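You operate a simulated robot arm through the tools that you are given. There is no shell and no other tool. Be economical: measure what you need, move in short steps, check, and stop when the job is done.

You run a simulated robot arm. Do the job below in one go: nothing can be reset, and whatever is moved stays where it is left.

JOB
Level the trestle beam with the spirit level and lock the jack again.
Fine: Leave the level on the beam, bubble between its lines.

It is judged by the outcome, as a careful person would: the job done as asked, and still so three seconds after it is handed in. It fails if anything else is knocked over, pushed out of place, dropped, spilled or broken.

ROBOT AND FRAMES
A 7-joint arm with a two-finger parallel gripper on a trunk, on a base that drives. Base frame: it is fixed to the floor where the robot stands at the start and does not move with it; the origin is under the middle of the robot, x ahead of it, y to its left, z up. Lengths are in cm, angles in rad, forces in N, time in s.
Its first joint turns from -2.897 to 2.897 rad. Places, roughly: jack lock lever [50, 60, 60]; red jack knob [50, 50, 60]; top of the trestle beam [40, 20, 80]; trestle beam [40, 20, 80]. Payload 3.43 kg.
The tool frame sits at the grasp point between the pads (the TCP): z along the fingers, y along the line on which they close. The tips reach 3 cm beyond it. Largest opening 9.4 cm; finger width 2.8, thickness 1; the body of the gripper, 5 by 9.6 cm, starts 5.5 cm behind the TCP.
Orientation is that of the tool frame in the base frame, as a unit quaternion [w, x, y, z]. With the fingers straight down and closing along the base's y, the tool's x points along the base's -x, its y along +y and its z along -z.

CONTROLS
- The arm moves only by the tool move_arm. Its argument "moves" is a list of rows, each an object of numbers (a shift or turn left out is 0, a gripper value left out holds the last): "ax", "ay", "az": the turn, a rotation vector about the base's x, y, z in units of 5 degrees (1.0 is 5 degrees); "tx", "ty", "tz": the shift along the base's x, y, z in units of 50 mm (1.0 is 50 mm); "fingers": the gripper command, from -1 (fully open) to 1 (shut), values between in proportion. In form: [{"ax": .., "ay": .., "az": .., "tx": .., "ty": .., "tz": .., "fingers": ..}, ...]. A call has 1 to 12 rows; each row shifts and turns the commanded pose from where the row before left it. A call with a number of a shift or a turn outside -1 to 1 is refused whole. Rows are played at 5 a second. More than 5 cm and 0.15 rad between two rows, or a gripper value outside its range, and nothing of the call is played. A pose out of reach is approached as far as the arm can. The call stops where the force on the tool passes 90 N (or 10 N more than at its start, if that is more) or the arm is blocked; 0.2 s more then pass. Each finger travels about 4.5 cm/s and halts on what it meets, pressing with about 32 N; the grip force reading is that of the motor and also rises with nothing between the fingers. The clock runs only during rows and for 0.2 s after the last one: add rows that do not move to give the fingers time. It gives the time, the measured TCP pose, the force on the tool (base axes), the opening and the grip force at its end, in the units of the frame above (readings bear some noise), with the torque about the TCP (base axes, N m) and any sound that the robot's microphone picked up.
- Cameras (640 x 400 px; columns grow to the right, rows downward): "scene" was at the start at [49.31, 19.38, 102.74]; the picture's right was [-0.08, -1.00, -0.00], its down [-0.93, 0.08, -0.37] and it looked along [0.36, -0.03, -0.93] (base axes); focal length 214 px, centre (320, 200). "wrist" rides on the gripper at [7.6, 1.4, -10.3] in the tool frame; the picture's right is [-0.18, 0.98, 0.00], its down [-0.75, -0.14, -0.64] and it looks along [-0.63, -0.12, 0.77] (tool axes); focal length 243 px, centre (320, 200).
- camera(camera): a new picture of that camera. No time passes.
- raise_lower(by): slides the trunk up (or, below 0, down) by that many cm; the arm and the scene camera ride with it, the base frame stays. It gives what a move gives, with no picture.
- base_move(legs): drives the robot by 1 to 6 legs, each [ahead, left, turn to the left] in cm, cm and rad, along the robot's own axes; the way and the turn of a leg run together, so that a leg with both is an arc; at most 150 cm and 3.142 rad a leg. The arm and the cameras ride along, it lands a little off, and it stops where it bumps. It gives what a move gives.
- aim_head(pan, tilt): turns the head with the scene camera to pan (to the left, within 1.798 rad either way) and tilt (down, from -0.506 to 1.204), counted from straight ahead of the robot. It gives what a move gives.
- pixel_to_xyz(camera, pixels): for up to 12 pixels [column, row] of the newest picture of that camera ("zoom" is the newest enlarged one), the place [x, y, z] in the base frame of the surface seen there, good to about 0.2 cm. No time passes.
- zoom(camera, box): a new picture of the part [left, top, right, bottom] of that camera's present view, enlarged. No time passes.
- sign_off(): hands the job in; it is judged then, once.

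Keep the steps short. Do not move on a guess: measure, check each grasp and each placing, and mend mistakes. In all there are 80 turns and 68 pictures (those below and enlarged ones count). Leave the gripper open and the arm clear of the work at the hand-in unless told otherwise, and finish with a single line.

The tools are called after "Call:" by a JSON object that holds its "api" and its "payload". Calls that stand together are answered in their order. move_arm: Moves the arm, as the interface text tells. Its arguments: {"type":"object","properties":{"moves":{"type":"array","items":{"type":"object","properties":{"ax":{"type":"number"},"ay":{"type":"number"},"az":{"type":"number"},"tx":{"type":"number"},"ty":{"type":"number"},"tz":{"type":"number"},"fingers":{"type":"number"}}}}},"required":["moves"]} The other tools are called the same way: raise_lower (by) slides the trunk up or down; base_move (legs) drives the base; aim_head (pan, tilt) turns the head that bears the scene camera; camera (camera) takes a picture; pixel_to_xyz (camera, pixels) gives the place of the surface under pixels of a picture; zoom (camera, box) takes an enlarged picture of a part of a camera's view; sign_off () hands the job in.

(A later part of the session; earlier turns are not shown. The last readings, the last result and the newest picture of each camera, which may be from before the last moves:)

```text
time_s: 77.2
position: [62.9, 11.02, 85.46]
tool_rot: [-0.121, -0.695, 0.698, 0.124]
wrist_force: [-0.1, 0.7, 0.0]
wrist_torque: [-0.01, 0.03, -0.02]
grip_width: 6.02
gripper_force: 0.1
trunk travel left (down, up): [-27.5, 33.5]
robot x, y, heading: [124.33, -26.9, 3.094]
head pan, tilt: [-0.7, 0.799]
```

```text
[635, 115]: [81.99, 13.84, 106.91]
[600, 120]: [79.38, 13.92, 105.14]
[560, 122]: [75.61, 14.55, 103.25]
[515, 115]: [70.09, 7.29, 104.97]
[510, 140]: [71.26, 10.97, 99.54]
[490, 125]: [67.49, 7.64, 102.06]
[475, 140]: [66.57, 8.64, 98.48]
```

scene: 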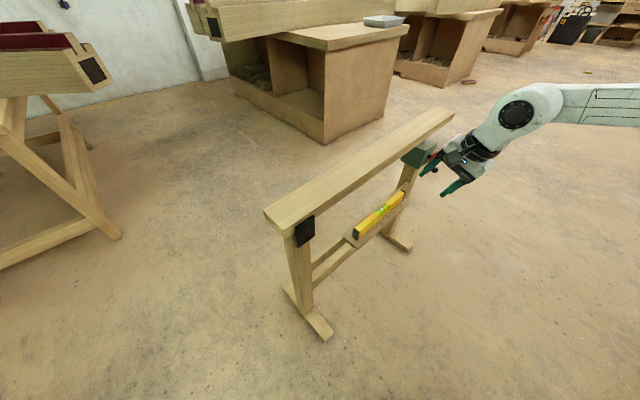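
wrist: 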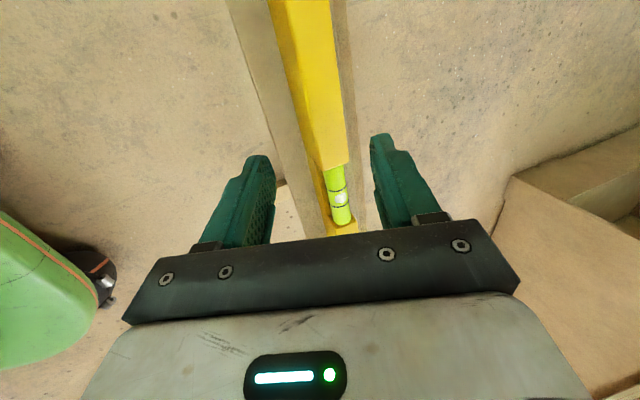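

The forearm now runs along +x, well clear of the beam. I'll lower the trunk 22 cm and move in over the level.

Call:
{"api": "raise_lower", "payload": {"by": -22}}

Call:
{"api": "move_arm", "payload": {"moves": [{"tx": -0.5}, {"tx": -0.6}, {"tx": -0.7}, {"tx": -0.6, "tz": -0.1}, {}, {}]}}

Call:
{"api": "camera", "payload": {"camera": "wrist"}}

```text
time_s: 79.6
position: [63.0, 11.1, 63.6]
tool_rot: [-0.122, -0.694, 0.699, 0.123]
wrist_force: [0.0, 0.0, 0.9]
wrist_torque: [-0.02, 0.07, -0.01]
grip_width: 6.0
gripper_force: 0.0
trunk travel left (down, up): [-5.5, 55.5]
robot x, y, heading: [124.05, -26.38, 3.103]
head pan, tilt: [-0.7, 0.799]
```

```text
time_s: 81.0
position: [50.79, 11.02, 63.01]
tool_rot: [-0.122, -0.694, 0.699, 0.122]
wrist_force: [-0.9, -0.4, -0.1]
wrist_torque: [0.02, -0.05, 0.01]
grip_width: 6.01
gripper_force: 0.1
trunk travel left (down, up): [-5.5, 55.5]
robot x, y, heading: [124.39, -26.77, 3.097]
head pan, tilt: [-0.7, 0.799]
```

```text
36 pictures are left
```

wrist: 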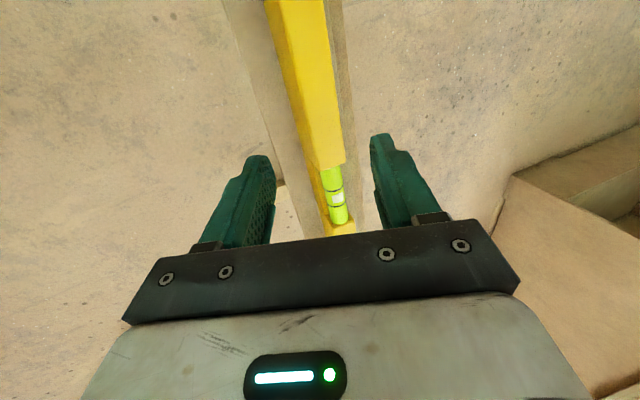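

The level lies between the fingers at the right spot. To keep the outer fingertip off the shelf I'll reduce the tilt to about 14° and narrow to 5 cm, then descend to z≈55.6.

Call:
{"api": "move_arm", "payload": {"moves": [{"ay": -0.6, "tx": -0.1, "tz": -0.2, "fingers": -0.06}, {"ay": -0.6, "tx": -0.1, "tz": -0.25}, {"tx": -0.1, "tz": -0.3}, {"tx": -0.1, "tz": -0.3}, {"tx": -0.05, "tz": -0.2}, {"tx": -0.03, "tz": -0.15}, {}, {}]}}

Call:
{"api": "camera", "payload": {"camera": "wrist"}}

Call:
{"api": "aim_head", "payload": {"pan": -0.5, "tilt": 0.6}}

Call:
{"api": "zoom", "payload": {"camera": "scene", "box": [240, 100, 560, 300]}}

```text
time_s: 82.8
position: [48.49, 11.05, 55.95]
tool_rot: [-0.085, -0.699, 0.704, 0.086]
wrist_force: [0.2, 0.0, 0.1]
wrist_torque: [-0.03, 0.01, -0.02]
grip_width: 5.0
gripper_force: 0.0
trunk travel left (down, up): [-5.5, 55.5]
robot x, y, heading: [124.24, -26.82, 3.097]
head pan, tilt: [-0.7, 0.799]
```

```text
35 pictures are left
```

wrist: 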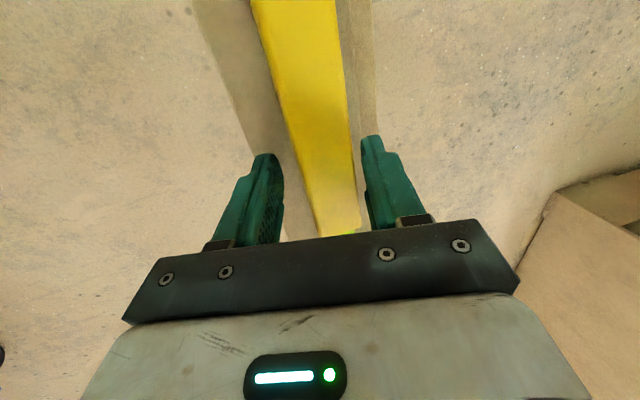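

```text
time_s: 83.5
position: [48.64, 11.08, 56.05]
tool_rot: [-0.085, -0.7, 0.704, 0.086]
wrist_force: [0.2, -1.0, -0.1]
wrist_torque: [-0.01, 0.02, 0.01]
grip_width: 4.98
gripper_force: 0.0
trunk travel left (down, up): [-5.5, 55.5]
robot x, y, heading: [124.11, -26.69, 3.099]
head pan, tilt: [-0.499, 0.6]
```

```text
2.00 times, centred on (400, 200) of scene
```

zoom: 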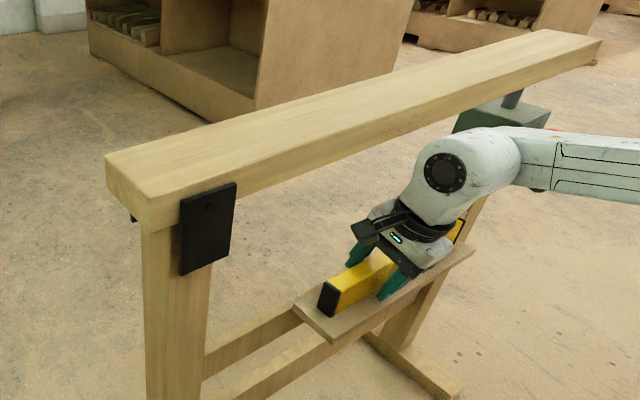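

The fingers straddle the level on the shelf with nothing else touched. I'll lower a touch and close.

Call:
{"api": "move_arm", "payload": {"moves": [{"tz": -0.08, "tx": -0.02}, {"fingers": 0.3}, {"fingers": 1}, {}, {}, {}, {}]}}

Call:
{"api": "camera", "payload": {"camera": "wrist"}}

```text
time_s: 85.1
position: [48.48, 10.96, 55.55]
tool_rot: [-0.085, -0.7, 0.704, 0.085]
wrist_force: [3.9, -1.2, 8.5]
wrist_torque: [-0.02, -0.25, 0.02]
grip_width: 3.2
gripper_force: 32.0
trunk travel left (down, up): [-5.5, 55.5]
robot x, y, heading: [124.09, -26.42, 3.097]
head pan, tilt: [-0.499, 0.6]
```

```text
33 pictures are left
```

wrist: 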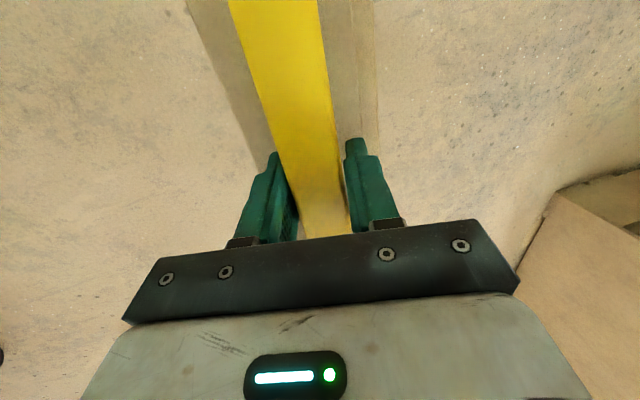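

It's gripped at 3.2 cm with 32 N, perhaps still slightly skewed between the pads. I'll lift 1.5 cm slowly and check.

Call:
{"api": "move_arm", "payload": {"moves": [{"tz": 0.05}, {"tz": 0.1}, {"tz": 0.15}, {}, {}]}}

Call:
{"api": "zoom", "payload": {"camera": "scene", "box": [360, 170, 520, 270]}}

```text
time_s: 86.3
position: [48.6, 11.07, 57.22]
tool_rot: [-0.085, -0.7, 0.704, 0.086]
wrist_force: [2.7, -1.3, 6.3]
wrist_torque: [0.05, -0.23, -0.02]
grip_width: 2.85
gripper_force: 31.7
trunk travel left (down, up): [-5.5, 55.5]
robot x, y, heading: [123.78, -26.52, 3.098]
head pan, tilt: [-0.499, 0.6]
```

```text
4.00 times, centred on (440, 220) of scene
```

zoom: 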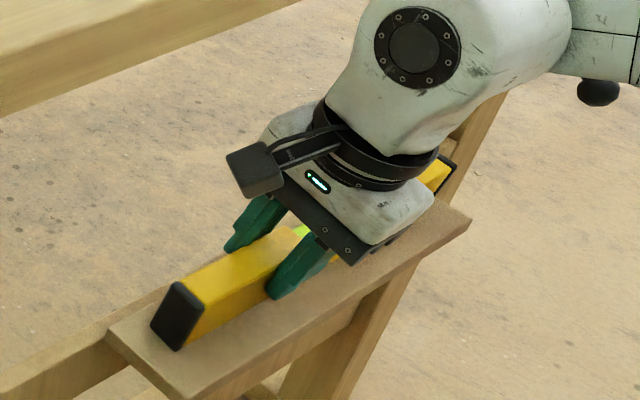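

The level is aligning to the pads and part of its weight is still on the shelf. I'll lift further.

Call:
{"api": "move_arm", "payload": {"moves": [{"tz": 0.2}, {"tz": 0.3}, {"tz": 0.3}, {}, {}]}}

Call:
{"api": "zoom", "payload": {"camera": "scene", "box": [360, 150, 520, 250]}}

```text
time_s: 87.5
position: [48.58, 11.01, 61.15]
tool_rot: [-0.086, -0.7, 0.704, 0.086]
wrist_force: [0.1, -0.6, -2.8]
wrist_torque: [-0.15, -0.03, 0.0]
grip_width: 2.66
gripper_force: 31.9
trunk travel left (down, up): [-5.5, 55.5]
robot x, y, heading: [123.81, -26.5, 3.1]
head pan, tilt: [-0.499, 0.6]
```

```text
4.00 times, centred on (440, 200) of scene
```

zoom: 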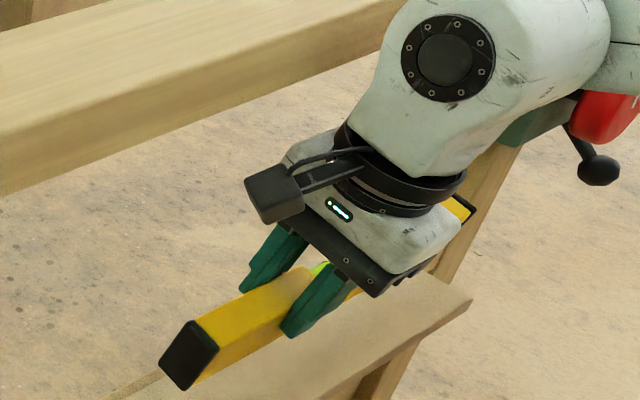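

The level is held flush (2.66 cm), clear of the shelf and weighing about 2.8 N. Next I'll withdraw to x≈63, raise by trunk above beam height and drive 10 cm closer for easy reach.

Call:
{"api": "move_arm", "payload": {"moves": [{"tx": 0.4, "tz": 0.1}, {"tx": 0.5, "tz": 0.1}, {"tx": 0.5}, {"tx": 0.5}, {"tx": 0.5}, {"tx": 0.4}, {}]}}

Call:
{"api": "raise_lower", "payload": {"by": 34}}

Call:
{"api": "base_move", "payload": {"legs": [[9, 0, 0]]}}

Call:
{"api": "camera", "payload": {"camera": "scene"}}

```text
time_s: 89.1
position: [62.52, 11.21, 62.17]
tool_rot: [-0.085, -0.7, 0.704, 0.086]
wrist_force: [-0.6, -0.2, -2.2]
wrist_torque: [-0.19, -0.03, -0.02]
grip_width: 2.65
gripper_force: 31.8
trunk travel left (down, up): [-5.5, 55.5]
robot x, y, heading: [124.2, -26.64, 3.097]
head pan, tilt: [-0.499, 0.6]
```

```text
time_s: 92.4
position: [62.4, 11.15, 96.03]
tool_rot: [-0.085, -0.699, 0.704, 0.086]
wrist_force: [0.0, -0.2, -3.1]
wrist_torque: [-0.17, -0.02, 0.01]
grip_width: 2.67
gripper_force: 32.3
trunk travel left (down, up): [-39.5, 21.5]
robot x, y, heading: [124.13, -26.63, 3.1]
head pan, tilt: [-0.499, 0.6]
```

```text
time_s: 93.5
position: [53.43, 11.79, 96.16]
tool_rot: [-0.085, -0.7, 0.704, 0.085]
wrist_force: [1.3, -0.9, -2.5]
wrist_torque: [-0.17, -0.03, 0.01]
grip_width: 2.63
gripper_force: 32.3
trunk travel left (down, up): [-39.5, 21.5]
robot x, y, heading: [115.08, -26.59, 3.098]
head pan, tilt: [-0.499, 0.6]
```

```text
30 pictures are left
```

scene: 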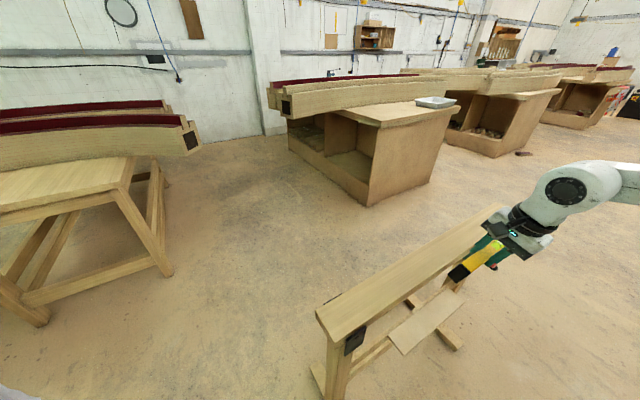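

I'll move over the beam's centreline (x≈41.3) at z≈93 and bring the tool upright.

Call:
{"api": "move_arm", "payload": {"moves": [{"tx": -0.4, "ay": -0.6}, {"tx": -0.5, "ay": -0.6, "ty": 0.1}, {"tx": -0.5, "ay": -0.6, "ty": 0.1}, {"tx": -0.5, "ay": -0.6, "ty": 0.1}, {"tx": -0.5, "ay": -0.4, "ty": 0.1}, {"tz": -0.6}, {}]}}

Call:
{"api": "aim_head", "payload": {"pan": -0.6, "tilt": 0.8}}

Call:
{"api": "zoom", "payload": {"camera": "scene", "box": [240, 80, 560, 280]}}

```text
time_s: 95.1
position: [41.51, 13.86, 93.27]
tool_rot: [0.002, -0.704, 0.71, 0.0]
wrist_force: [-0.1, -0.5, -3.2]
wrist_torque: [-0.18, 0.02, -0.01]
grip_width: 2.69
gripper_force: 31.5
trunk travel left (down, up): [-39.5, 21.5]
robot x, y, heading: [114.98, -26.38, 3.096]
head pan, tilt: [-0.499, 0.6]
```

```text
time_s: 95.8
position: [41.46, 13.91, 93.13]
tool_rot: [0.002, -0.704, 0.71, 0.0]
wrist_force: [0.2, 0.4, -2.5]
wrist_torque: [-0.19, -0.01, -0.02]
grip_width: 2.66
gripper_force: 31.7
trunk travel left (down, up): [-39.5, 21.5]
robot x, y, heading: [115.35, -26.55, 3.101]
head pan, tilt: [-0.6, 0.799]
```

```text
2.00 times, centred on (400, 180) of scene
```

zoom: 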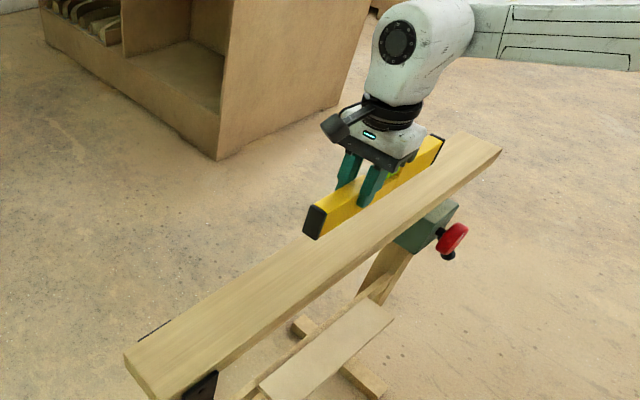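

Call:
{"api": "pixel_to_xyz", "payload": {"camera": "zoom", "pixels": [[320, 210], [312, 232], [328, 208], [425, 155], [437, 140], [345, 225], [300, 270], [240, 320], [400, 260], [480, 160], [440, 195], [330, 280]]}}

```text
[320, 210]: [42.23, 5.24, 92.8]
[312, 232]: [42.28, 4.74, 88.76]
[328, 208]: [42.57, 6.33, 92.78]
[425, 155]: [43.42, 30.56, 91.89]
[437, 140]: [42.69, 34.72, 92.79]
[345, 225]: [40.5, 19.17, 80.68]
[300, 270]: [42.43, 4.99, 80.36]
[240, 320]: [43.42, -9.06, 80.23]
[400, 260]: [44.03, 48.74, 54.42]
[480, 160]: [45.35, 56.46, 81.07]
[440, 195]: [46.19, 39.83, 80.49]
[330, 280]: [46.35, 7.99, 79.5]
```

The level is horizontal in the grip with its top at z≈92.8, so its bottom is about 87.5; the beam top is about 80.7. I'll lower 5.5 cm quickly, then in millimetre steps until it touches.

Call:
{"api": "move_arm", "payload": {"moves": [{"tz": -0.5}, {"tz": -0.4}, {"tz": -0.2}, {"tz": -0.06}, {"tz": -0.04}, {}]}}

Call:
{"api": "zoom", "payload": {"camera": "scene", "box": [320, 110, 480, 210]}}

```text
time_s: 97.2
position: [41.5, 13.67, 87.03]
tool_rot: [0.001, -0.705, 0.709, 0.0]
wrist_force: [0.4, 0.6, -2.7]
wrist_torque: [-0.16, -0.02, 0.01]
grip_width: 2.68
gripper_force: 32.4
trunk travel left (down, up): [-39.5, 21.5]
robot x, y, heading: [115.28, -26.18, 3.097]
head pan, tilt: [-0.6, 0.799]
```

```text
4.00 times, centred on (400, 160) of scene
```

zoom: 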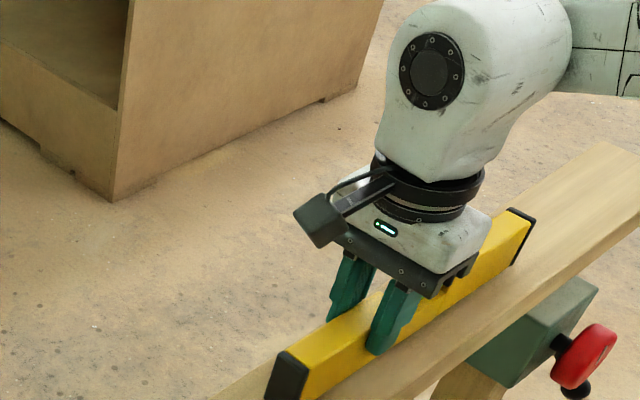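

Call:
{"api": "move_arm", "payload": {"moves": [{"tz": -0.02}, {}, {"tz": -0.02}, {}, {"tz": -0.02}, {}, {"tz": -0.02}, {}]}}

```text
time_s: 99.0
position: [41.58, 13.72, 86.76]
tool_rot: [0.0, -0.705, 0.71, 0.0]
wrist_force: [-0.4, -0.5, -2.8]
wrist_torque: [-0.18, -0.03, 0.0]
grip_width: 2.67
gripper_force: 32.2
trunk travel left (down, up): [-39.5, 21.5]
robot x, y, heading: [115.76, -26.39, 3.093]
head pan, tilt: [-0.6, 0.799]
```

Call:
{"api": "move_arm", "payload": {"moves": [{"tz": -0.03}, {}, {"tz": -0.03}, {}, {"tz": -0.03}, {}]}}

```text
time_s: 100.5
position: [41.49, 13.63, 86.24]
tool_rot: [0.001, -0.705, 0.709, 0.0]
wrist_force: [0.2, -2.2, 2.9]
wrist_torque: [1.04, 0.04, 0.0]
grip_width: 2.69
gripper_force: 32.1
trunk travel left (down, up): [-39.5, 21.5]
robot x, y, heading: [115.06, -26.53, 3.098]
head pan, tilt: [-0.6, 0.799]
```

It touches at the +y end first (torque about x), as expected on a sloping beam. I'll tilt the tool slightly to match and lower a hair to seat it.

Call:
{"api": "move_arm", "payload": {"moves": [{"ax": 0.1, "tz": -0.02}, {}, {"ax": 0.08, "tz": -0.01}, {}]}}

```text
time_s: 101.5
position: [41.55, 13.67, 86.16]
tool_rot: [0.008, -0.704, 0.71, 0.006]
wrist_force: [-1.9, -4.6, 8.1]
wrist_torque: [-1.04, 0.09, -0.06]
grip_width: 2.67
gripper_force: 31.9
trunk travel left (down, up): [-39.5, 21.5]
robot x, y, heading: [115.63, -26.17, 3.099]
head pan, tilt: [-0.6, 0.799]
```

The torque has reversed, so the bottom is seated along its length. I'll open the fingers gently and then rise straight up.

Call:
{"api": "move_arm", "payload": {"moves": [{"fingers": 0.35}, {"fingers": 0.2}, {"fingers": -0.1}, {"fingers": -0.2}, {}, {}]}}

Call:
{"api": "move_arm", "payload": {"moves": [{"tz": 0.2}, {"tz": 0.4}, {"tz": 0.6}, {"tz": 0.6}, {"tz": 0.4}, {}]}}

Call:
{"api": "zoom", "payload": {"camera": "scene", "box": [320, 110, 480, 210]}}

```text
time_s: 102.8
position: [41.69, 13.71, 86.14]
tool_rot: [0.007, -0.705, 0.709, 0.006]
wrist_force: [0.6, 0.7, 1.4]
wrist_torque: [-0.02, -0.01, -0.01]
grip_width: 5.66
gripper_force: 0.0
trunk travel left (down, up): [-39.5, 21.5]
robot x, y, heading: [115.37, -26.53, 3.09]
head pan, tilt: [-0.6, 0.799]
```

```text
time_s: 104.2
position: [41.47, 13.48, 97.2]
tool_rot: [0.007, -0.705, 0.71, 0.006]
wrist_force: [0.4, 0.1, -0.4]
wrist_torque: [0.01, -0.02, -0.01]
grip_width: 5.64
gripper_force: 0.0
trunk travel left (down, up): [-39.5, 21.5]
robot x, y, heading: [115.71, -26.12, 3.095]
head pan, tilt: [-0.6, 0.799]
```

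```text
4.00 times, centred on (400, 160) of scene
```

zoom: 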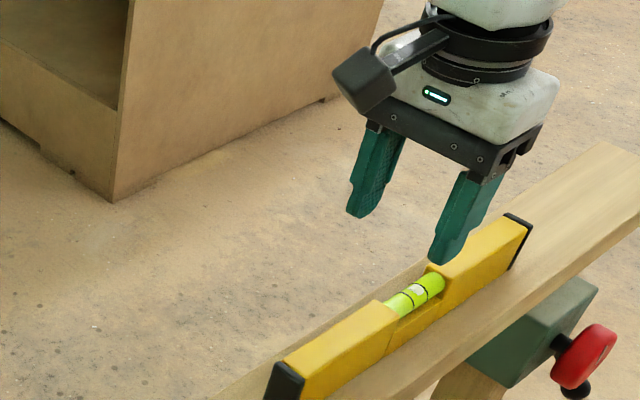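

The level stands on the beam. I'll zoom in on the bubble, at scene pixels around (424,182).

Call:
{"api": "zoom", "payload": {"camera": "scene", "box": [410, 172, 440, 191]}}

Call:
{"api": "zoom", "payload": {"camera": "scene", "box": [430, 170, 510, 220]}}

Call:
{"api": "pixel_to_xyz", "payload": {"camera": "zoom", "pixels": [[330, 220], [300, 290], [345, 290], [370, 240], [310, 350], [290, 370], [270, 200], [150, 300]]}}

```text
16.00 times, centred on (425, 182) of scene
```

zoom: 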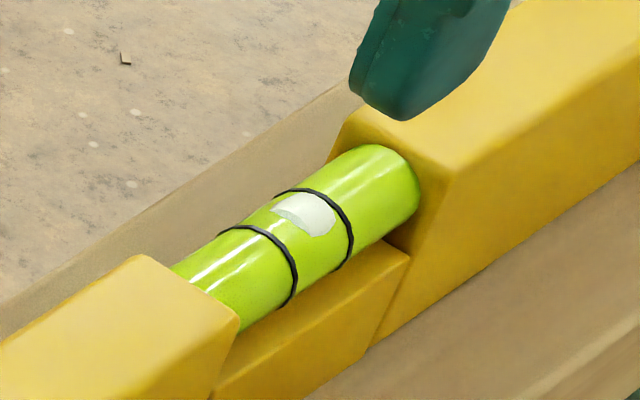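

```text
8.00 times, centred on (470, 195) of scene
```

zoom: 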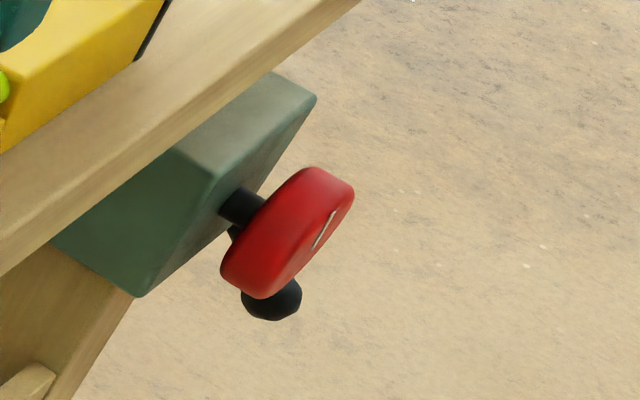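

```text
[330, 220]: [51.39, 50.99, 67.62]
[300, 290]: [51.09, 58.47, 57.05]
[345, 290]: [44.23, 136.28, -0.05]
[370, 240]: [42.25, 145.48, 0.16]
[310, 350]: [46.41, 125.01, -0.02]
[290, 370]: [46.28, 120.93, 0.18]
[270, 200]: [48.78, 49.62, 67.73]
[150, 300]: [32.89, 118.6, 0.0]
```

The bubble touches the +y line, so the jack end is high and must come down a little. First I need to see the lever and knob up close. I'll shift the base 25 cm toward +y (hand held high), bring the hand out and pitch it to face the jack.

Call:
{"api": "base_move", "payload": {"legs": [[0, -25, 0]]}}

Call:
{"api": "move_arm", "payload": {"moves": [{"tx": 0.8, "fingers": -1}, {"tx": 0.9}, {"tx": 0.9}, {"tx": 0.9}, {"tx": 0.9, "ay": 0.8}, {"tx": 0.9, "ay": 0.9, "tz": -0.2}, {"tx": 0.6, "ay": 0.9, "tz": -0.4}, {"ay": 0.9, "tz": -0.6}, {"ay": 0.9, "tz": -0.6}, {"ay": 0.9, "tz": -0.6}, {"ay": 0.9, "tz": -0.6}, {}]}}

Call:
{"api": "camera", "payload": {"camera": "wrist"}}

```text
time_s: 106.1
position: [42.74, 38.85, 97.14]
tool_rot: [0.006, -0.705, 0.709, 0.005]
wrist_force: [0.4, 0.7, -0.1]
wrist_torque: [0.04, 0.03, 0.0]
grip_width: 5.62
gripper_force: 0.1
trunk travel left (down, up): [-39.5, 21.5]
robot x, y, heading: [116.53, -0.8, 3.099]
head pan, tilt: [-0.6, 0.799]
```

```text
time_s: 108.7
position: [72.22, 38.9, 82.26]
tool_rot: [-0.183, -0.677, 0.686, 0.194]
wrist_force: [0.6, -0.4, -0.4]
wrist_torque: [-0.03, 0.03, 0.0]
grip_width: 9.42
gripper_force: 0.1
trunk travel left (down, up): [-39.5, 21.5]
robot x, y, heading: [116.22, -0.77, 3.098]
head pan, tilt: [-0.6, 0.799]
```

```text
24 pictures are left
```

wrist: 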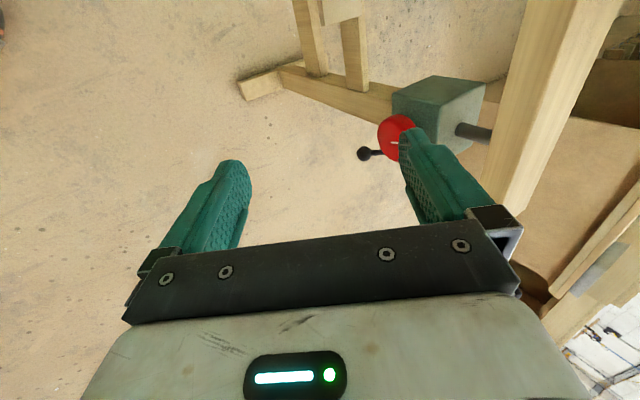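

Only half pitched so far. I'll finish the pitch to horizontal and centre in front of the knob at x≈66.

Call:
{"api": "move_arm", "payload": {"moves": [{"ay": 0.98, "ty": 0.15, "tz": -0.25}, {"ay": 0.98, "ty": 0.15, "tz": -0.25}, {"ay": 0.98, "ty": 0.15, "tz": -0.25}, {"ay": 0.98, "ty": 0.15, "tz": -0.25}, {"ay": 0.98, "ty": 0.15, "tz": -0.25}, {"ay": 0.98, "ty": 0.15, "tz": -0.25}, {"ay": 0.98, "ty": 0.15, "tz": -0.25}, {"ay": 0.98, "ty": 0.15, "tz": -0.25}, {"ay": 0.98, "ty": 0.15, "tz": -0.25}, {"ay": 0.98, "ty": 0.15, "tz": -0.25}, {"ay": 0.98, "ty": 0.1, "tz": -0.25}, {"ay": 0.98, "tz": -0.25}]}}

```text
time_s: 111.3
position: [72.14, 42.38, 76.45]
tool_rot: [-0.31, -0.628, 0.638, 0.32]
wrist_force: [0.4, 1.3, 0.6]
wrist_torque: [0.01, 0.03, -0.03]
grip_width: 9.42
gripper_force: 0.0
out of reach, approached as far as the arm can: row 5, 6, 7, 8, 9, 10, 11, 12
trunk travel left (down, up): [-39.5, 21.5]
robot x, y, heading: [116.12, -1.42, 3.097]
head pan, tilt: [-0.6, 0.799]
```

The pitch stops at about 53° because the shoulder sits too high for a horizontal tool. I'll lower the trunk and see whether the wrist frees up.

Call:
{"api": "raise_lower", "payload": {"by": -20}}

Call:
{"api": "move_arm", "payload": {"moves": [{"tz": 0.5, "tx": -0.2}, {"tz": 0.6}, {"tz": 0.6}, {"tz": 0.6}, {"tz": 0.5}, {}, {}]}}

```text
time_s: 113.5
position: [72.25, 42.12, 56.5]
tool_rot: [-0.309, -0.628, 0.639, 0.319]
wrist_force: [0.5, -0.1, -0.2]
wrist_torque: [0.01, -0.03, -0.02]
grip_width: 9.41
gripper_force: 0.1
trunk travel left (down, up): [-19.5, 41.5]
robot x, y, heading: [116.38, -0.94, 3.096]
head pan, tilt: [-0.6, 0.799]
```

```text
time_s: 115.0
position: [71.2, 41.98, 70.74]
tool_rot: [-0.311, -0.628, 0.638, 0.319]
wrist_force: [0.5, 0.1, -0.3]
wrist_torque: [0.0, 0.0, -0.02]
grip_width: 9.4
gripper_force: 0.1
trunk travel left (down, up): [-19.5, 41.5]
robot x, y, heading: [116.14, -0.79, 3.102]
head pan, tilt: [-0.6, 0.799]
```

Call:
{"api": "move_arm", "payload": {"moves": [{"ay": 0.95, "ty": 0.1}, {"ay": 0.95, "ty": 0.1}, {"ay": 0.95, "ty": 0.1}, {"ay": 0.95, "ty": 0.1}, {"ay": 0.95, "ty": 0.1}, {"ay": 0.95, "ty": 0.1}, {"ay": 0.95, "ty": 0.1}, {"ay": 0.75}, {}, {}]}}

Call:
{"api": "camera", "payload": {"camera": "wrist"}}

```text
time_s: 117.2
position: [70.23, 44.65, 70.92]
tool_rot: [-0.488, -0.504, 0.514, 0.494]
wrist_force: [0.1, 0.2, 0.4]
wrist_torque: [0.0, 0.03, 0.02]
grip_width: 9.39
gripper_force: 0.1
out of reach, approached as far as the arm can: row 7, 8
trunk travel left (down, up): [-19.5, 41.5]
robot x, y, heading: [117.04, -1.58, 3.096]
head pan, tilt: [-0.6, 0.799]
```

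```text
23 pictures are left
```

wrist: 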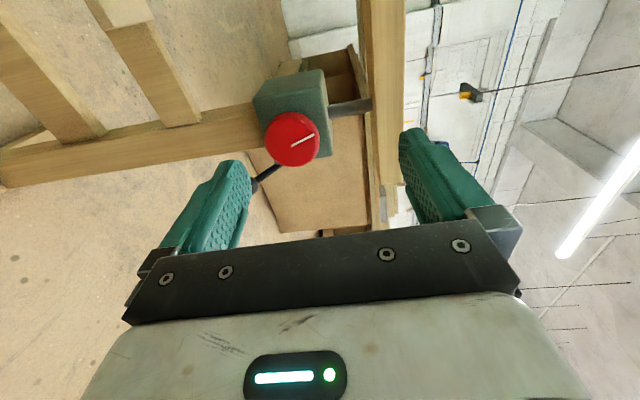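

The tool is now horizontal and facing the jack. In this view image-right is up and image-down is +y. I'll measure the knob face, mark and lever.

Call:
{"api": "pixel_to_xyz", "payload": {"camera": "wrist", "pixels": [[291, 140], [270, 140], [316, 140], [291, 117], [293, 162], [292, 146], [312, 135], [278, 170], [262, 178], [270, 100], [345, 110], [320, 120]]}}

Call:
{"api": "zoom", "payload": {"camera": "wrist", "box": [230, 70, 390, 200]}}

```text
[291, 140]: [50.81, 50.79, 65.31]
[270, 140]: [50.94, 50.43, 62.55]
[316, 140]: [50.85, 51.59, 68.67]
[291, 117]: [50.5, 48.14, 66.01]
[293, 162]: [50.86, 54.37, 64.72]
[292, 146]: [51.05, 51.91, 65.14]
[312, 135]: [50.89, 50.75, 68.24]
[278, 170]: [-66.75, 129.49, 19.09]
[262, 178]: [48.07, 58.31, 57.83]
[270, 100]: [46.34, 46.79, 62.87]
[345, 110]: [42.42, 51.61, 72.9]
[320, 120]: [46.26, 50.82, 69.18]
```

```text
3.08 times, centred on (310, 135) of wrist
```

zoom: 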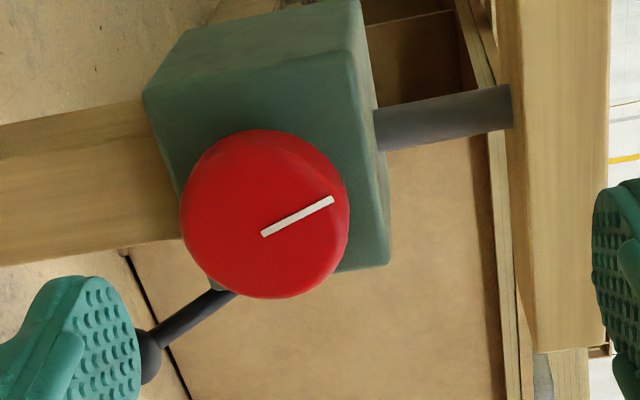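

Knob: centre about [51, 51.2, 65.5], radius 3.2, mark pointing up. Lever: it hangs to lower +y with its ball at about [50, 58, 57.2]. I'll come down by trunk, then line up on the ball with the fingers caging it vertically.

Call:
{"api": "raise_lower", "payload": {"by": -13.7}}

Call:
{"api": "move_arm", "payload": {"moves": [{"ty": 0.5, "fingers": 0.1}, {"ty": 0.6}, {"ty": 0.6}, {"ty": 0.6}, {"ty": 0.4, "tx": -0.3}, {"tx": -0.5}, {"tx": -0.5}, {}, {}]}}

Call:
{"api": "camera", "payload": {"camera": "wrist"}}

```text
time_s: 118.9
position: [70.37, 44.53, 57.33]
tool_rot: [-0.487, -0.504, 0.514, 0.494]
wrist_force: [0.7, 0.1, 0.6]
wrist_torque: [0.03, 0.0, -0.03]
grip_width: 9.39
gripper_force: 0.0
trunk travel left (down, up): [-5.8, 55.2]
robot x, y, heading: [116.11, -0.76, 3.098]
head pan, tilt: [-0.6, 0.799]
```

```text
time_s: 120.9
position: [64.26, 48.17, 58.36]
tool_rot: [-0.488, -0.503, 0.516, 0.493]
wrist_force: [0.2, -0.4, 0.5]
wrist_torque: [0.02, 0.02, -0.02]
grip_width: 4.22
gripper_force: 0.1
out of reach, approached as far as the arm can: row 1, 2, 3, 4, 5
trunk travel left (down, up): [-5.8, 55.2]
robot x, y, heading: [116.03, -1.25, 3.098]
head pan, tilt: [-0.6, 0.799]
```

```text
21 pictures are left
```

wrist: 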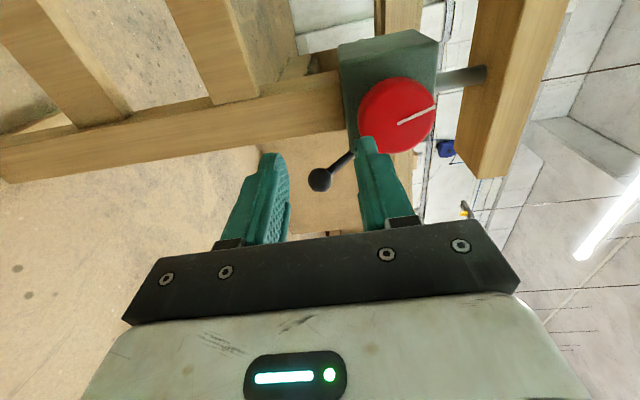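

The arm can't go further sideways, so I'll shift the base toward +y instead. I'll measure the ball from this picture first.

Call:
{"api": "pixel_to_xyz", "payload": {"camera": "wrist", "pixels": [[320, 179], [312, 180], [328, 178], [320, 188], [336, 166], [346, 158], [320, 171]]}}

Call:
{"api": "base_move", "payload": {"legs": [[0, -10, 0]]}}

```text
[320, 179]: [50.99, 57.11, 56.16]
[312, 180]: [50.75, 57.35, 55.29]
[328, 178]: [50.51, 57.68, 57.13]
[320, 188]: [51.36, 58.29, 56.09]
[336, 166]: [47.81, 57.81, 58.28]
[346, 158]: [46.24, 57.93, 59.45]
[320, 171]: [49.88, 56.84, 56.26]
```

```text
time_s: 122.0
position: [64.65, 58.12, 58.31]
tool_rot: [-0.488, -0.502, 0.516, 0.493]
wrist_force: [0.8, -0.2, -0.1]
wrist_torque: [-0.04, -0.01, 0.0]
grip_width: 4.24
gripper_force: 0.0
trunk travel left (down, up): [-5.8, 55.2]
robot x, y, heading: [116.7, 9.12, 3.093]
head pan, tilt: [-0.6, 0.799]
```

The ball centre is about [50.2, 58, 56.2]. The shaft runs inward and up at constant y≈58, so the lever swings in the vertical x–z plane and now points down about 39°. I'll drop to its height and move in so the fingers cage the ball.

Call:
{"api": "move_arm", "payload": {"moves": [{"tz": -0.2}, {"tz": -0.2, "tx": -0.4}, {"tx": -0.6}, {"tx": -0.6}, {"tx": -0.5}, {"tx": -0.4}, {}, {}]}}

Call:
{"api": "camera", "payload": {"camera": "wrist"}}

```text
time_s: 123.9
position: [54.26, 58.41, 58.04]
tool_rot: [-0.487, -0.498, 0.52, 0.495]
wrist_force: [14.1, -3.7, -0.2]
wrist_torque: [-0.12, -0.29, 0.15]
grip_width: 4.21
gripper_force: 0.1
out of reach, approached as far as the arm can: row 1, 2
trunk travel left (down, up): [-5.8, 55.2]
robot x, y, heading: [116.84, 8.63, 3.094]
head pan, tilt: [-0.6, 0.799]
stopped in row 8: the force on the tool passed its limit at 91 N (the readings are from after the stop); the commanded pose is now the measured one
```

```text
20 pictures are left
```

wrist: 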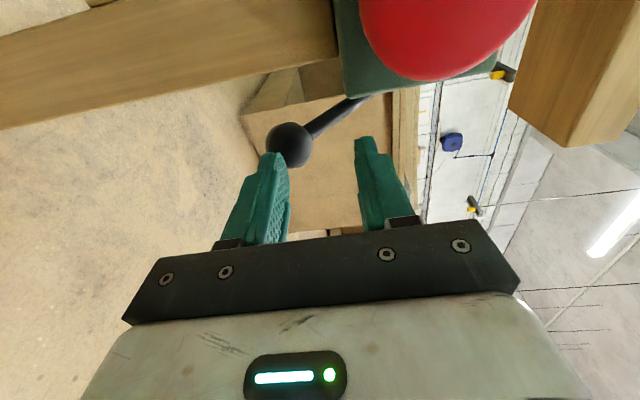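

The tool stayed too high because the downward move was out of reach, so the lower fingertip poked the ball. I'll back out right away and lower with the trunk instead.

Call:
{"api": "move_arm", "payload": {"moves": [{"tx": 0.3}, {"tx": 0.5}, {}]}}

Call:
{"api": "raise_lower", "payload": {"by": -2.0}}

Call:
{"api": "camera", "payload": {"camera": "wrist"}}

Call:
{"api": "pixel_to_xyz", "payload": {"camera": "wrist", "pixels": [[295, 150], [285, 150], [305, 150], [295, 160], [295, 140], [320, 130], [340, 120], [355, 110], [305, 165]]}}

```text
time_s: 124.7
position: [58.02, 58.42, 58.02]
tool_rot: [-0.487, -0.5, 0.519, 0.494]
wrist_force: [0.0, -1.5, 1.1]
wrist_torque: [0.01, -0.02, 0.01]
grip_width: 4.18
gripper_force: 0.1
trunk travel left (down, up): [-5.8, 55.2]
robot x, y, heading: [117.04, 8.63, 3.096]
head pan, tilt: [-0.6, 0.799]
```

```text
time_s: 125.4
position: [58.15, 58.38, 55.94]
tool_rot: [-0.487, -0.499, 0.519, 0.494]
wrist_force: [0.2, -0.3, 1.0]
wrist_torque: [0.02, 0.0, -0.02]
grip_width: 4.24
gripper_force: 0.2
trunk travel left (down, up): [-3.8, 57.2]
robot x, y, heading: [117.1, 8.69, 3.093]
head pan, tilt: [-0.6, 0.799]
```

```text
19 pictures are left
```

wrist: 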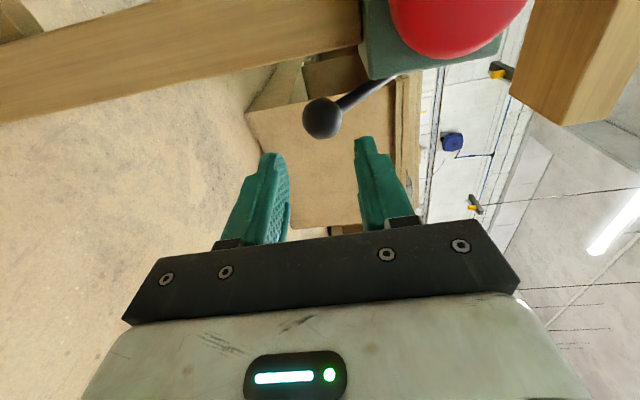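

```text
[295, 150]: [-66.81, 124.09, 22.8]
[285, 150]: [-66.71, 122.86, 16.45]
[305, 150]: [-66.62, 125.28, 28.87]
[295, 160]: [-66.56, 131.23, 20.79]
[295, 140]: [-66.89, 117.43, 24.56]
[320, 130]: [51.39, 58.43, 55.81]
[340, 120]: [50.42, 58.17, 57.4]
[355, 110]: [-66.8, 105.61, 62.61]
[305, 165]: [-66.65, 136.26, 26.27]
```

The ball hasn't moved (centre about [50.4, 58, 56.2]) and now sits centred between the fingers. I'll move in 6.3 cm.

Call:
{"api": "move_arm", "payload": {"moves": [{"tx": -0.3}, {"tx": -0.3}, {"tx": -0.3}, {"tx": -0.2}, {"tx": -0.16}, {}]}}

Call:
{"api": "camera", "payload": {"camera": "wrist"}}

```text
time_s: 126.8
position: [51.82, 58.48, 55.89]
tool_rot: [-0.486, -0.499, 0.52, 0.493]
wrist_force: [1.4, 0.1, 0.3]
wrist_torque: [-0.02, 0.01, 0.0]
grip_width: 4.23
gripper_force: 0.1
trunk travel left (down, up): [-3.8, 57.2]
robot x, y, heading: [116.86, 8.92, 3.093]
head pan, tilt: [-0.6, 0.799]
```

```text
18 pictures are left
```

wrist: 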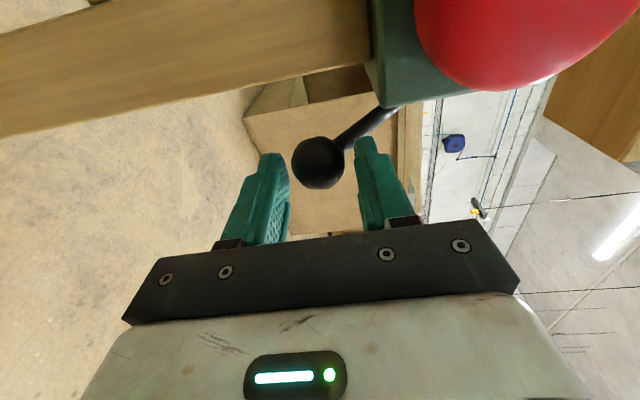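

The ball is caged. I'll push the lever up in small steps with the lower finger, watching the force and listening.

Call:
{"api": "move_arm", "payload": {"moves": [{"tz": 0.2}, {"tz": 0.2, "tx": 0.04}, {"tz": 0.2, "tx": 0.04}, {"tz": 0.2, "tx": 0.04}, {}]}}

```text
time_s: 128.0
position: [52.29, 58.32, 60.08]
tool_rot: [-0.488, -0.499, 0.519, 0.493]
wrist_force: [-0.2, 0.3, -0.5]
wrist_torque: [0.02, -0.01, -0.01]
grip_width: 4.21
gripper_force: 0.1
trunk travel left (down, up): [-3.8, 57.2]
robot x, y, heading: [117.01, 8.69, 3.093]
head pan, tilt: [-0.6, 0.799]
```

No force and no sound so far. I'll look before continuing.

Call:
{"api": "camera", "payload": {"camera": "wrist"}}

```text
17 pictures are left
```

wrist: 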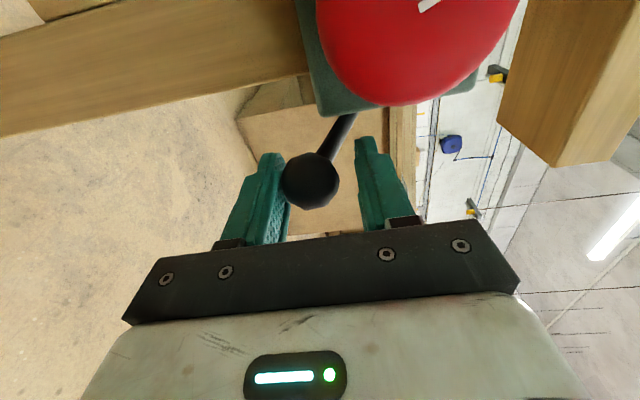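

The ball is riding up on the lower finger. I'll continue upward until there is resistance or a click.

Call:
{"api": "move_arm", "payload": {"moves": [{"tz": 0.2}, {"tz": 0.2}, {"tz": 0.2}, {"tz": 0.2, "tx": -0.03}, {"tz": 0.2, "tx": -0.04}, {}]}}

```text
time_s: 129.4
position: [52.25, 58.35, 64.63]
tool_rot: [-0.487, -0.5, 0.521, 0.491]
wrist_force: [17.0, -6.1, -34.1]
wrist_torque: [-0.01, -0.38, 0.05]
grip_width: 6.22
gripper_force: 17.0
trunk travel left (down, up): [-3.8, 57.2]
robot x, y, heading: [116.95, 8.87, 3.097]
head pan, tilt: [-0.6, 0.799]
```

The lever has reached a firm stop (about 34 N). I'll ease back and look.

Call:
{"api": "move_arm", "payload": {"moves": [{"tz": -0.15}, {"tz": -0.15}, {"tx": 0.3}, {"tx": 0.6}, {"tx": 0.6}, {"tx": 0.5}, {}]}}

Call:
{"api": "camera", "payload": {"camera": "wrist"}}

```text
time_s: 131.0
position: [62.23, 58.35, 63.56]
tool_rot: [-0.487, -0.5, 0.519, 0.493]
wrist_force: [-0.8, -0.2, 0.1]
wrist_torque: [0.03, 0.02, -0.01]
grip_width: 4.21
gripper_force: 0.1
trunk travel left (down, up): [-3.8, 57.2]
robot x, y, heading: [116.93, 9.17, 3.096]
head pan, tilt: [-0.6, 0.799]
```

```text
16 pictures are left
```

wrist: 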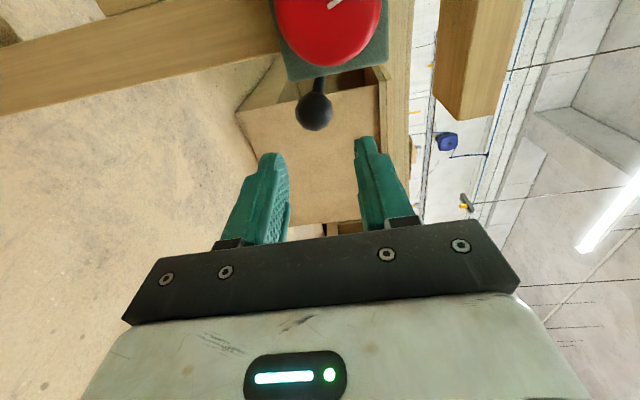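

Call:
{"api": "pixel_to_xyz", "payload": {"camera": "wrist", "pixels": [[314, 112], [305, 112], [323, 110], [314, 122], [318, 85], [335, 5], [300, 30], [327, 62], [340, 25], [382, 20]]}}

Call:
{"api": "aim_head", "payload": {"pan": -0.5, "tilt": 0.8}}

Call:
{"api": "camera", "payload": {"camera": "scene"}}

```text
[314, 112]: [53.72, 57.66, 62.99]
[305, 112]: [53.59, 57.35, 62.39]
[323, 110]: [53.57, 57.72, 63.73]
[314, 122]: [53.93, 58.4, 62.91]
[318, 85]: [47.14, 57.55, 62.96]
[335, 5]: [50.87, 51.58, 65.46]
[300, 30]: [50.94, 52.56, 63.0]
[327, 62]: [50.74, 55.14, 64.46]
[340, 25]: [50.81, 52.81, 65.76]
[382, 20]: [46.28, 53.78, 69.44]
```

```text
time_s: 131.7
position: [62.21, 58.46, 63.35]
tool_rot: [-0.488, -0.5, 0.519, 0.493]
wrist_force: [-0.3, -0.5, -0.8]
wrist_torque: [0.0, 0.01, -0.04]
grip_width: 4.26
gripper_force: 0.0
trunk travel left (down, up): [-3.8, 57.2]
robot x, y, heading: [117.03, 9.08, 3.094]
head pan, tilt: [-0.499, 0.799]
```

```text
15 pictures are left
```

scene: 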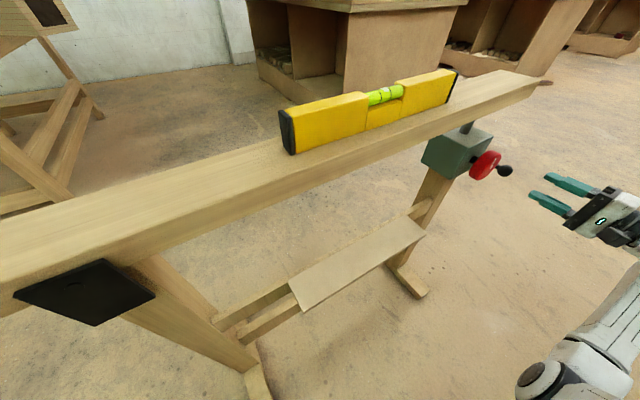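

The lever now stands horizontal (ball [52.7, 57.8, 63]) and stays there, and the level is undisturbed. Next is the knob: I'll line up at [62, 51.3, 65.6], open the fingers to 7.5 cm and move in.

Call:
{"api": "move_arm", "payload": {"moves": [{"ty": -0.4, "tz": 0.15, "fingers": -0.6}, {"ty": -0.5, "tz": 0.15}, {"ty": -0.52, "tz": 0.14}, {"tx": -0.3}, {"tx": -0.4}, {"tx": -0.4}, {"tx": -0.4}, {"tx": -0.3}, {"tx": -0.2}, {}]}}

Call:
{"api": "camera", "payload": {"camera": "wrist"}}

```text
time_s: 133.6
position: [53.8, 51.5, 65.79]
tool_rot: [-0.487, -0.496, 0.521, 0.495]
wrist_force: [8.4, -3.0, 0.2]
wrist_torque: [-0.12, -0.3, 0.19]
grip_width: 7.51
gripper_force: 0.1
trunk travel left (down, up): [-3.8, 57.2]
robot x, y, heading: [117.1, 8.48, 3.091]
head pan, tilt: [-0.499, 0.799]
stopped in row 9: the force on the tool passed its limit at 110 N (the readings are from after the stop); the commanded pose is now the measured one
```

```text
14 pictures are left
```

wrist: 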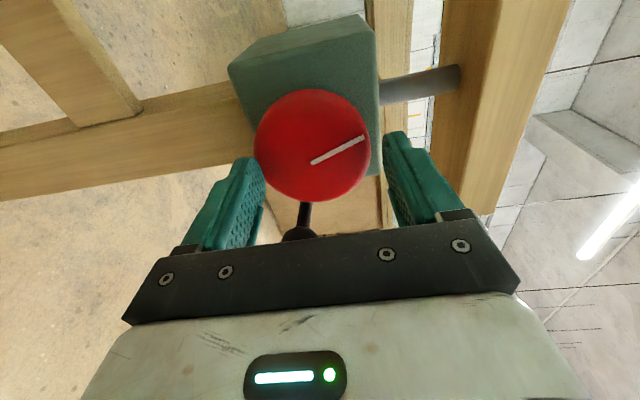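

Something stopped the approach. The lower fingertip probably poked the knob rim, since the knob sits slightly low between the fingers. I'll measure its edges, then back out.

Call:
{"api": "pixel_to_xyz", "payload": {"camera": "wrist", "pixels": [[259, 148], [367, 148], [312, 93], [312, 197], [275, 110], [275, 180], [352, 110], [352, 182], [314, 160], [300, 220], [250, 165], [392, 150]]}}

Call:
{"api": "move_arm", "payload": {"moves": [{"tx": 0.2, "fingers": -1}, {"tx": 0.2}, {}, {}]}}

```text
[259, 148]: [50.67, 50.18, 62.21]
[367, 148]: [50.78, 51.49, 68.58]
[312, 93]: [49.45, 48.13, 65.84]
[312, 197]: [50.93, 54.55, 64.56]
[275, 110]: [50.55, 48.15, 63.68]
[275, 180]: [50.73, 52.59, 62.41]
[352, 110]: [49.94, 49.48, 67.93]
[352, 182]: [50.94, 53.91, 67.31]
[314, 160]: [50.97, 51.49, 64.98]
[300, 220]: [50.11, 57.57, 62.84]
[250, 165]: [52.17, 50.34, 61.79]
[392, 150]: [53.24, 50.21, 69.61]
```

```text
time_s: 134.6
position: [55.76, 51.53, 65.6]
tool_rot: [-0.487, -0.495, 0.521, 0.495]
wrist_force: [-0.6, -0.1, -0.3]
wrist_torque: [0.02, 0.0, -0.01]
grip_width: 9.43
gripper_force: 0.0
trunk travel left (down, up): [-3.8, 57.2]
robot x, y, heading: [117.13, 8.74, 3.091]
head pan, tilt: [-0.499, 0.799]
```

The knob centre is [·, 51.4, 65.4] with radius 3.3. With the fingers fully open and 0.3 cm lower, I'll move in, close, and check.

Call:
{"api": "move_arm", "payload": {"moves": [{"tz": -0.06, "tx": -0.15}, {"tx": -0.2}, {"tx": -0.2}, {"tx": -0.2}, {}, {"fingers": -0.4}, {"fingers": 1}, {}, {}, {}]}}

Call:
{"api": "camera", "payload": {"camera": "wrist"}}

```text
time_s: 136.8
position: [51.98, 51.51, 65.11]
tool_rot: [-0.487, -0.495, 0.523, 0.494]
wrist_force: [5.3, -4.4, -27.5]
wrist_torque: [-0.06, 0.21, -0.1]
grip_width: 7.6
gripper_force: 45.1
trunk travel left (down, up): [-3.8, 57.2]
robot x, y, heading: [117.15, 8.49, 3.088]
head pan, tilt: [-0.499, 0.799]
```

```text
13 pictures are left
```

wrist: 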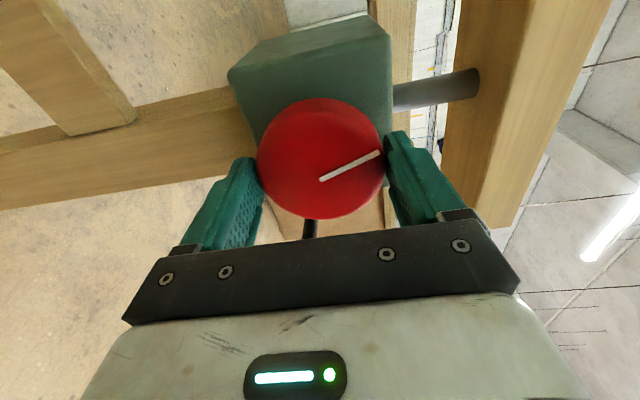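

Gripped at 7.6 cm, but the tool is being pushed down 27 N, so it sits a little high. I'll centre it by lowering 0.3 cm, then test-turn 10° about +x and read the torque.

Call:
{"api": "move_arm", "payload": {"moves": [{"tz": -0.03}, {"tz": -0.03}, {}]}}

Call:
{"api": "move_arm", "payload": {"moves": [{"ax": 0.5}, {"ax": 0.5}, {"ax": 0.5}, {"ax": 0.5}, {}]}}

Call:
{"api": "camera", "payload": {"camera": "wrist"}}

```text
time_s: 137.6
position: [52.07, 51.58, 65.13]
tool_rot: [-0.486, -0.495, 0.521, 0.497]
wrist_force: [2.6, -0.8, -13.1]
wrist_torque: [0.04, -0.58, 0.16]
grip_width: 7.6
gripper_force: 44.9
trunk travel left (down, up): [-3.8, 57.2]
robot x, y, heading: [117.45, 8.56, 3.093]
head pan, tilt: [-0.499, 0.799]
```

```text
time_s: 138.8
position: [52.0, 51.46, 65.0]
tool_rot: [-0.442, -0.536, 0.476, 0.54]
wrist_force: [-0.6, 1.8, -11.3]
wrist_torque: [-0.03, 1.81, 0.34]
grip_width: 7.58
gripper_force: 45.5
trunk travel left (down, up): [-3.8, 57.2]
robot x, y, heading: [117.2, 8.47, 3.09]
head pan, tilt: [-0.499, 0.799]
```

```text
12 pictures are left
```

wrist: 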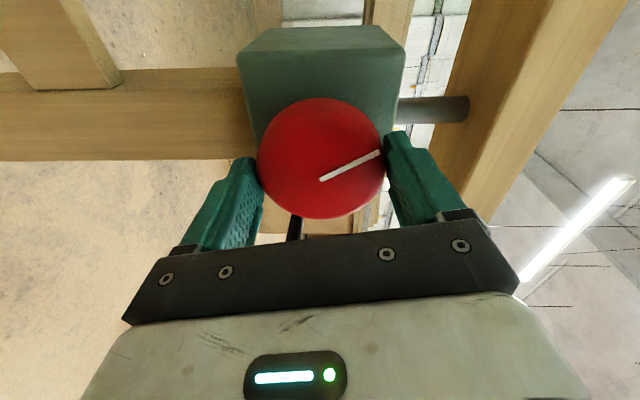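

The knob turned freely with the gripper, with almost no torque, so the jack is unlocked. Now I'll check the bubble to learn the direction.

Call:
{"api": "zoom", "payload": {"camera": "scene", "box": [361, 81, 409, 111]}}

```text
13.33 times, centred on (385, 96) of scene
```

zoom: 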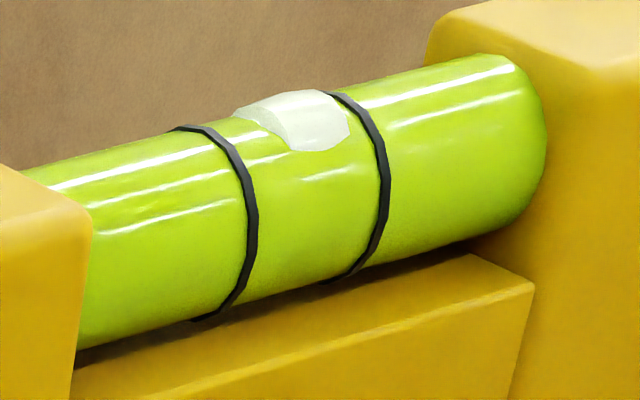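

The bubble still leans on the right (+y) line. I'll turn another 30° the same way and compare.

Call:
{"api": "move_arm", "payload": {"moves": [{"ax": 0.8}, {"ax": 0.9}, {"ax": 0.9}, {"ax": 0.9}, {"ax": 0.9}, {"ax": 0.8}, {"ax": 0.8}, {}]}}

Call:
{"api": "zoom", "payload": {"camera": "scene", "box": [361, 81, 409, 111]}}

```text
time_s: 139.6
position: [51.94, 52.88, 65.47]
tool_rot: [-0.375, -0.572, 0.433, 0.587]
wrist_force: [-14.5, 15.7, -27.9]
wrist_torque: [0.5, 1.87, -0.12]
grip_width: 7.65
gripper_force: 44.9
out of reach, approached as far as the arm can: row 3, 4
trunk travel left (down, up): [-3.8, 57.2]
robot x, y, heading: [117.04, 8.87, 3.09]
head pan, tilt: [-0.499, 0.799]
stopped in row 4: the force on the tool passed its limit at 99 N (the readings are from after the stop); the commanded pose is now the measured one
```

```text
13.33 times, centred on (385, 96) of scene
```

zoom: 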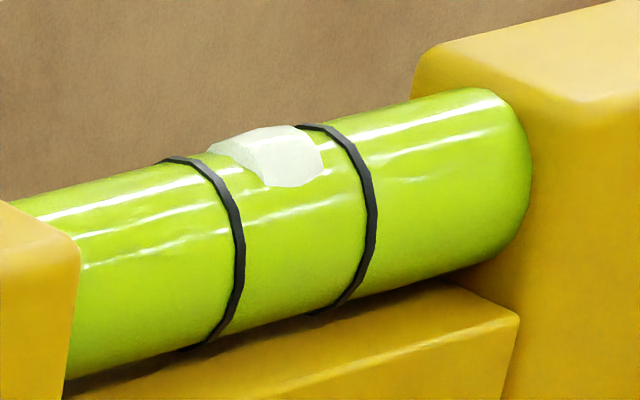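

That direction moves the bubble inward, and it now looks centred. The arm reached a joint limit, though, and is straining. I'll release the knob, back out, and read the bubble again unloaded.

Call:
{"api": "move_arm", "payload": {"moves": [{"fingers": -1}, {}, {}, {}, {"tx": 0.3}, {"tx": 0.5}, {"tx": 0.5}, {}]}}

Call:
{"api": "zoom", "payload": {"camera": "scene", "box": [361, 81, 409, 111]}}

```text
time_s: 141.4
position: [58.47, 52.69, 65.94]
tool_rot: [-0.375, -0.572, 0.431, 0.588]
wrist_force: [-0.2, 0.9, 0.0]
wrist_torque: [-0.01, 0.0, 0.03]
grip_width: 9.39
gripper_force: 0.1
trunk travel left (down, up): [-3.8, 57.2]
robot x, y, heading: [116.9, 8.78, 3.091]
head pan, tilt: [-0.499, 0.799]
```

```text
13.33 times, centred on (385, 96) of scene
```

zoom: 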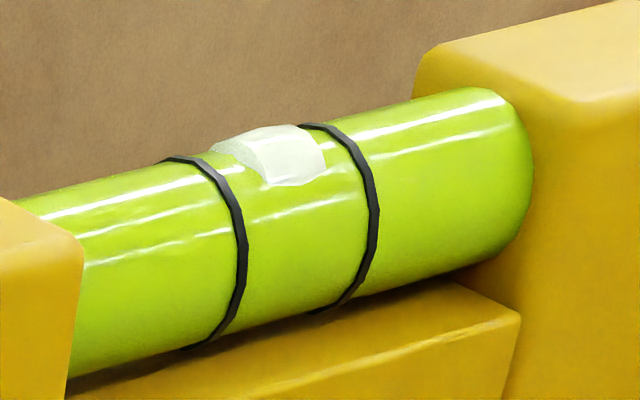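

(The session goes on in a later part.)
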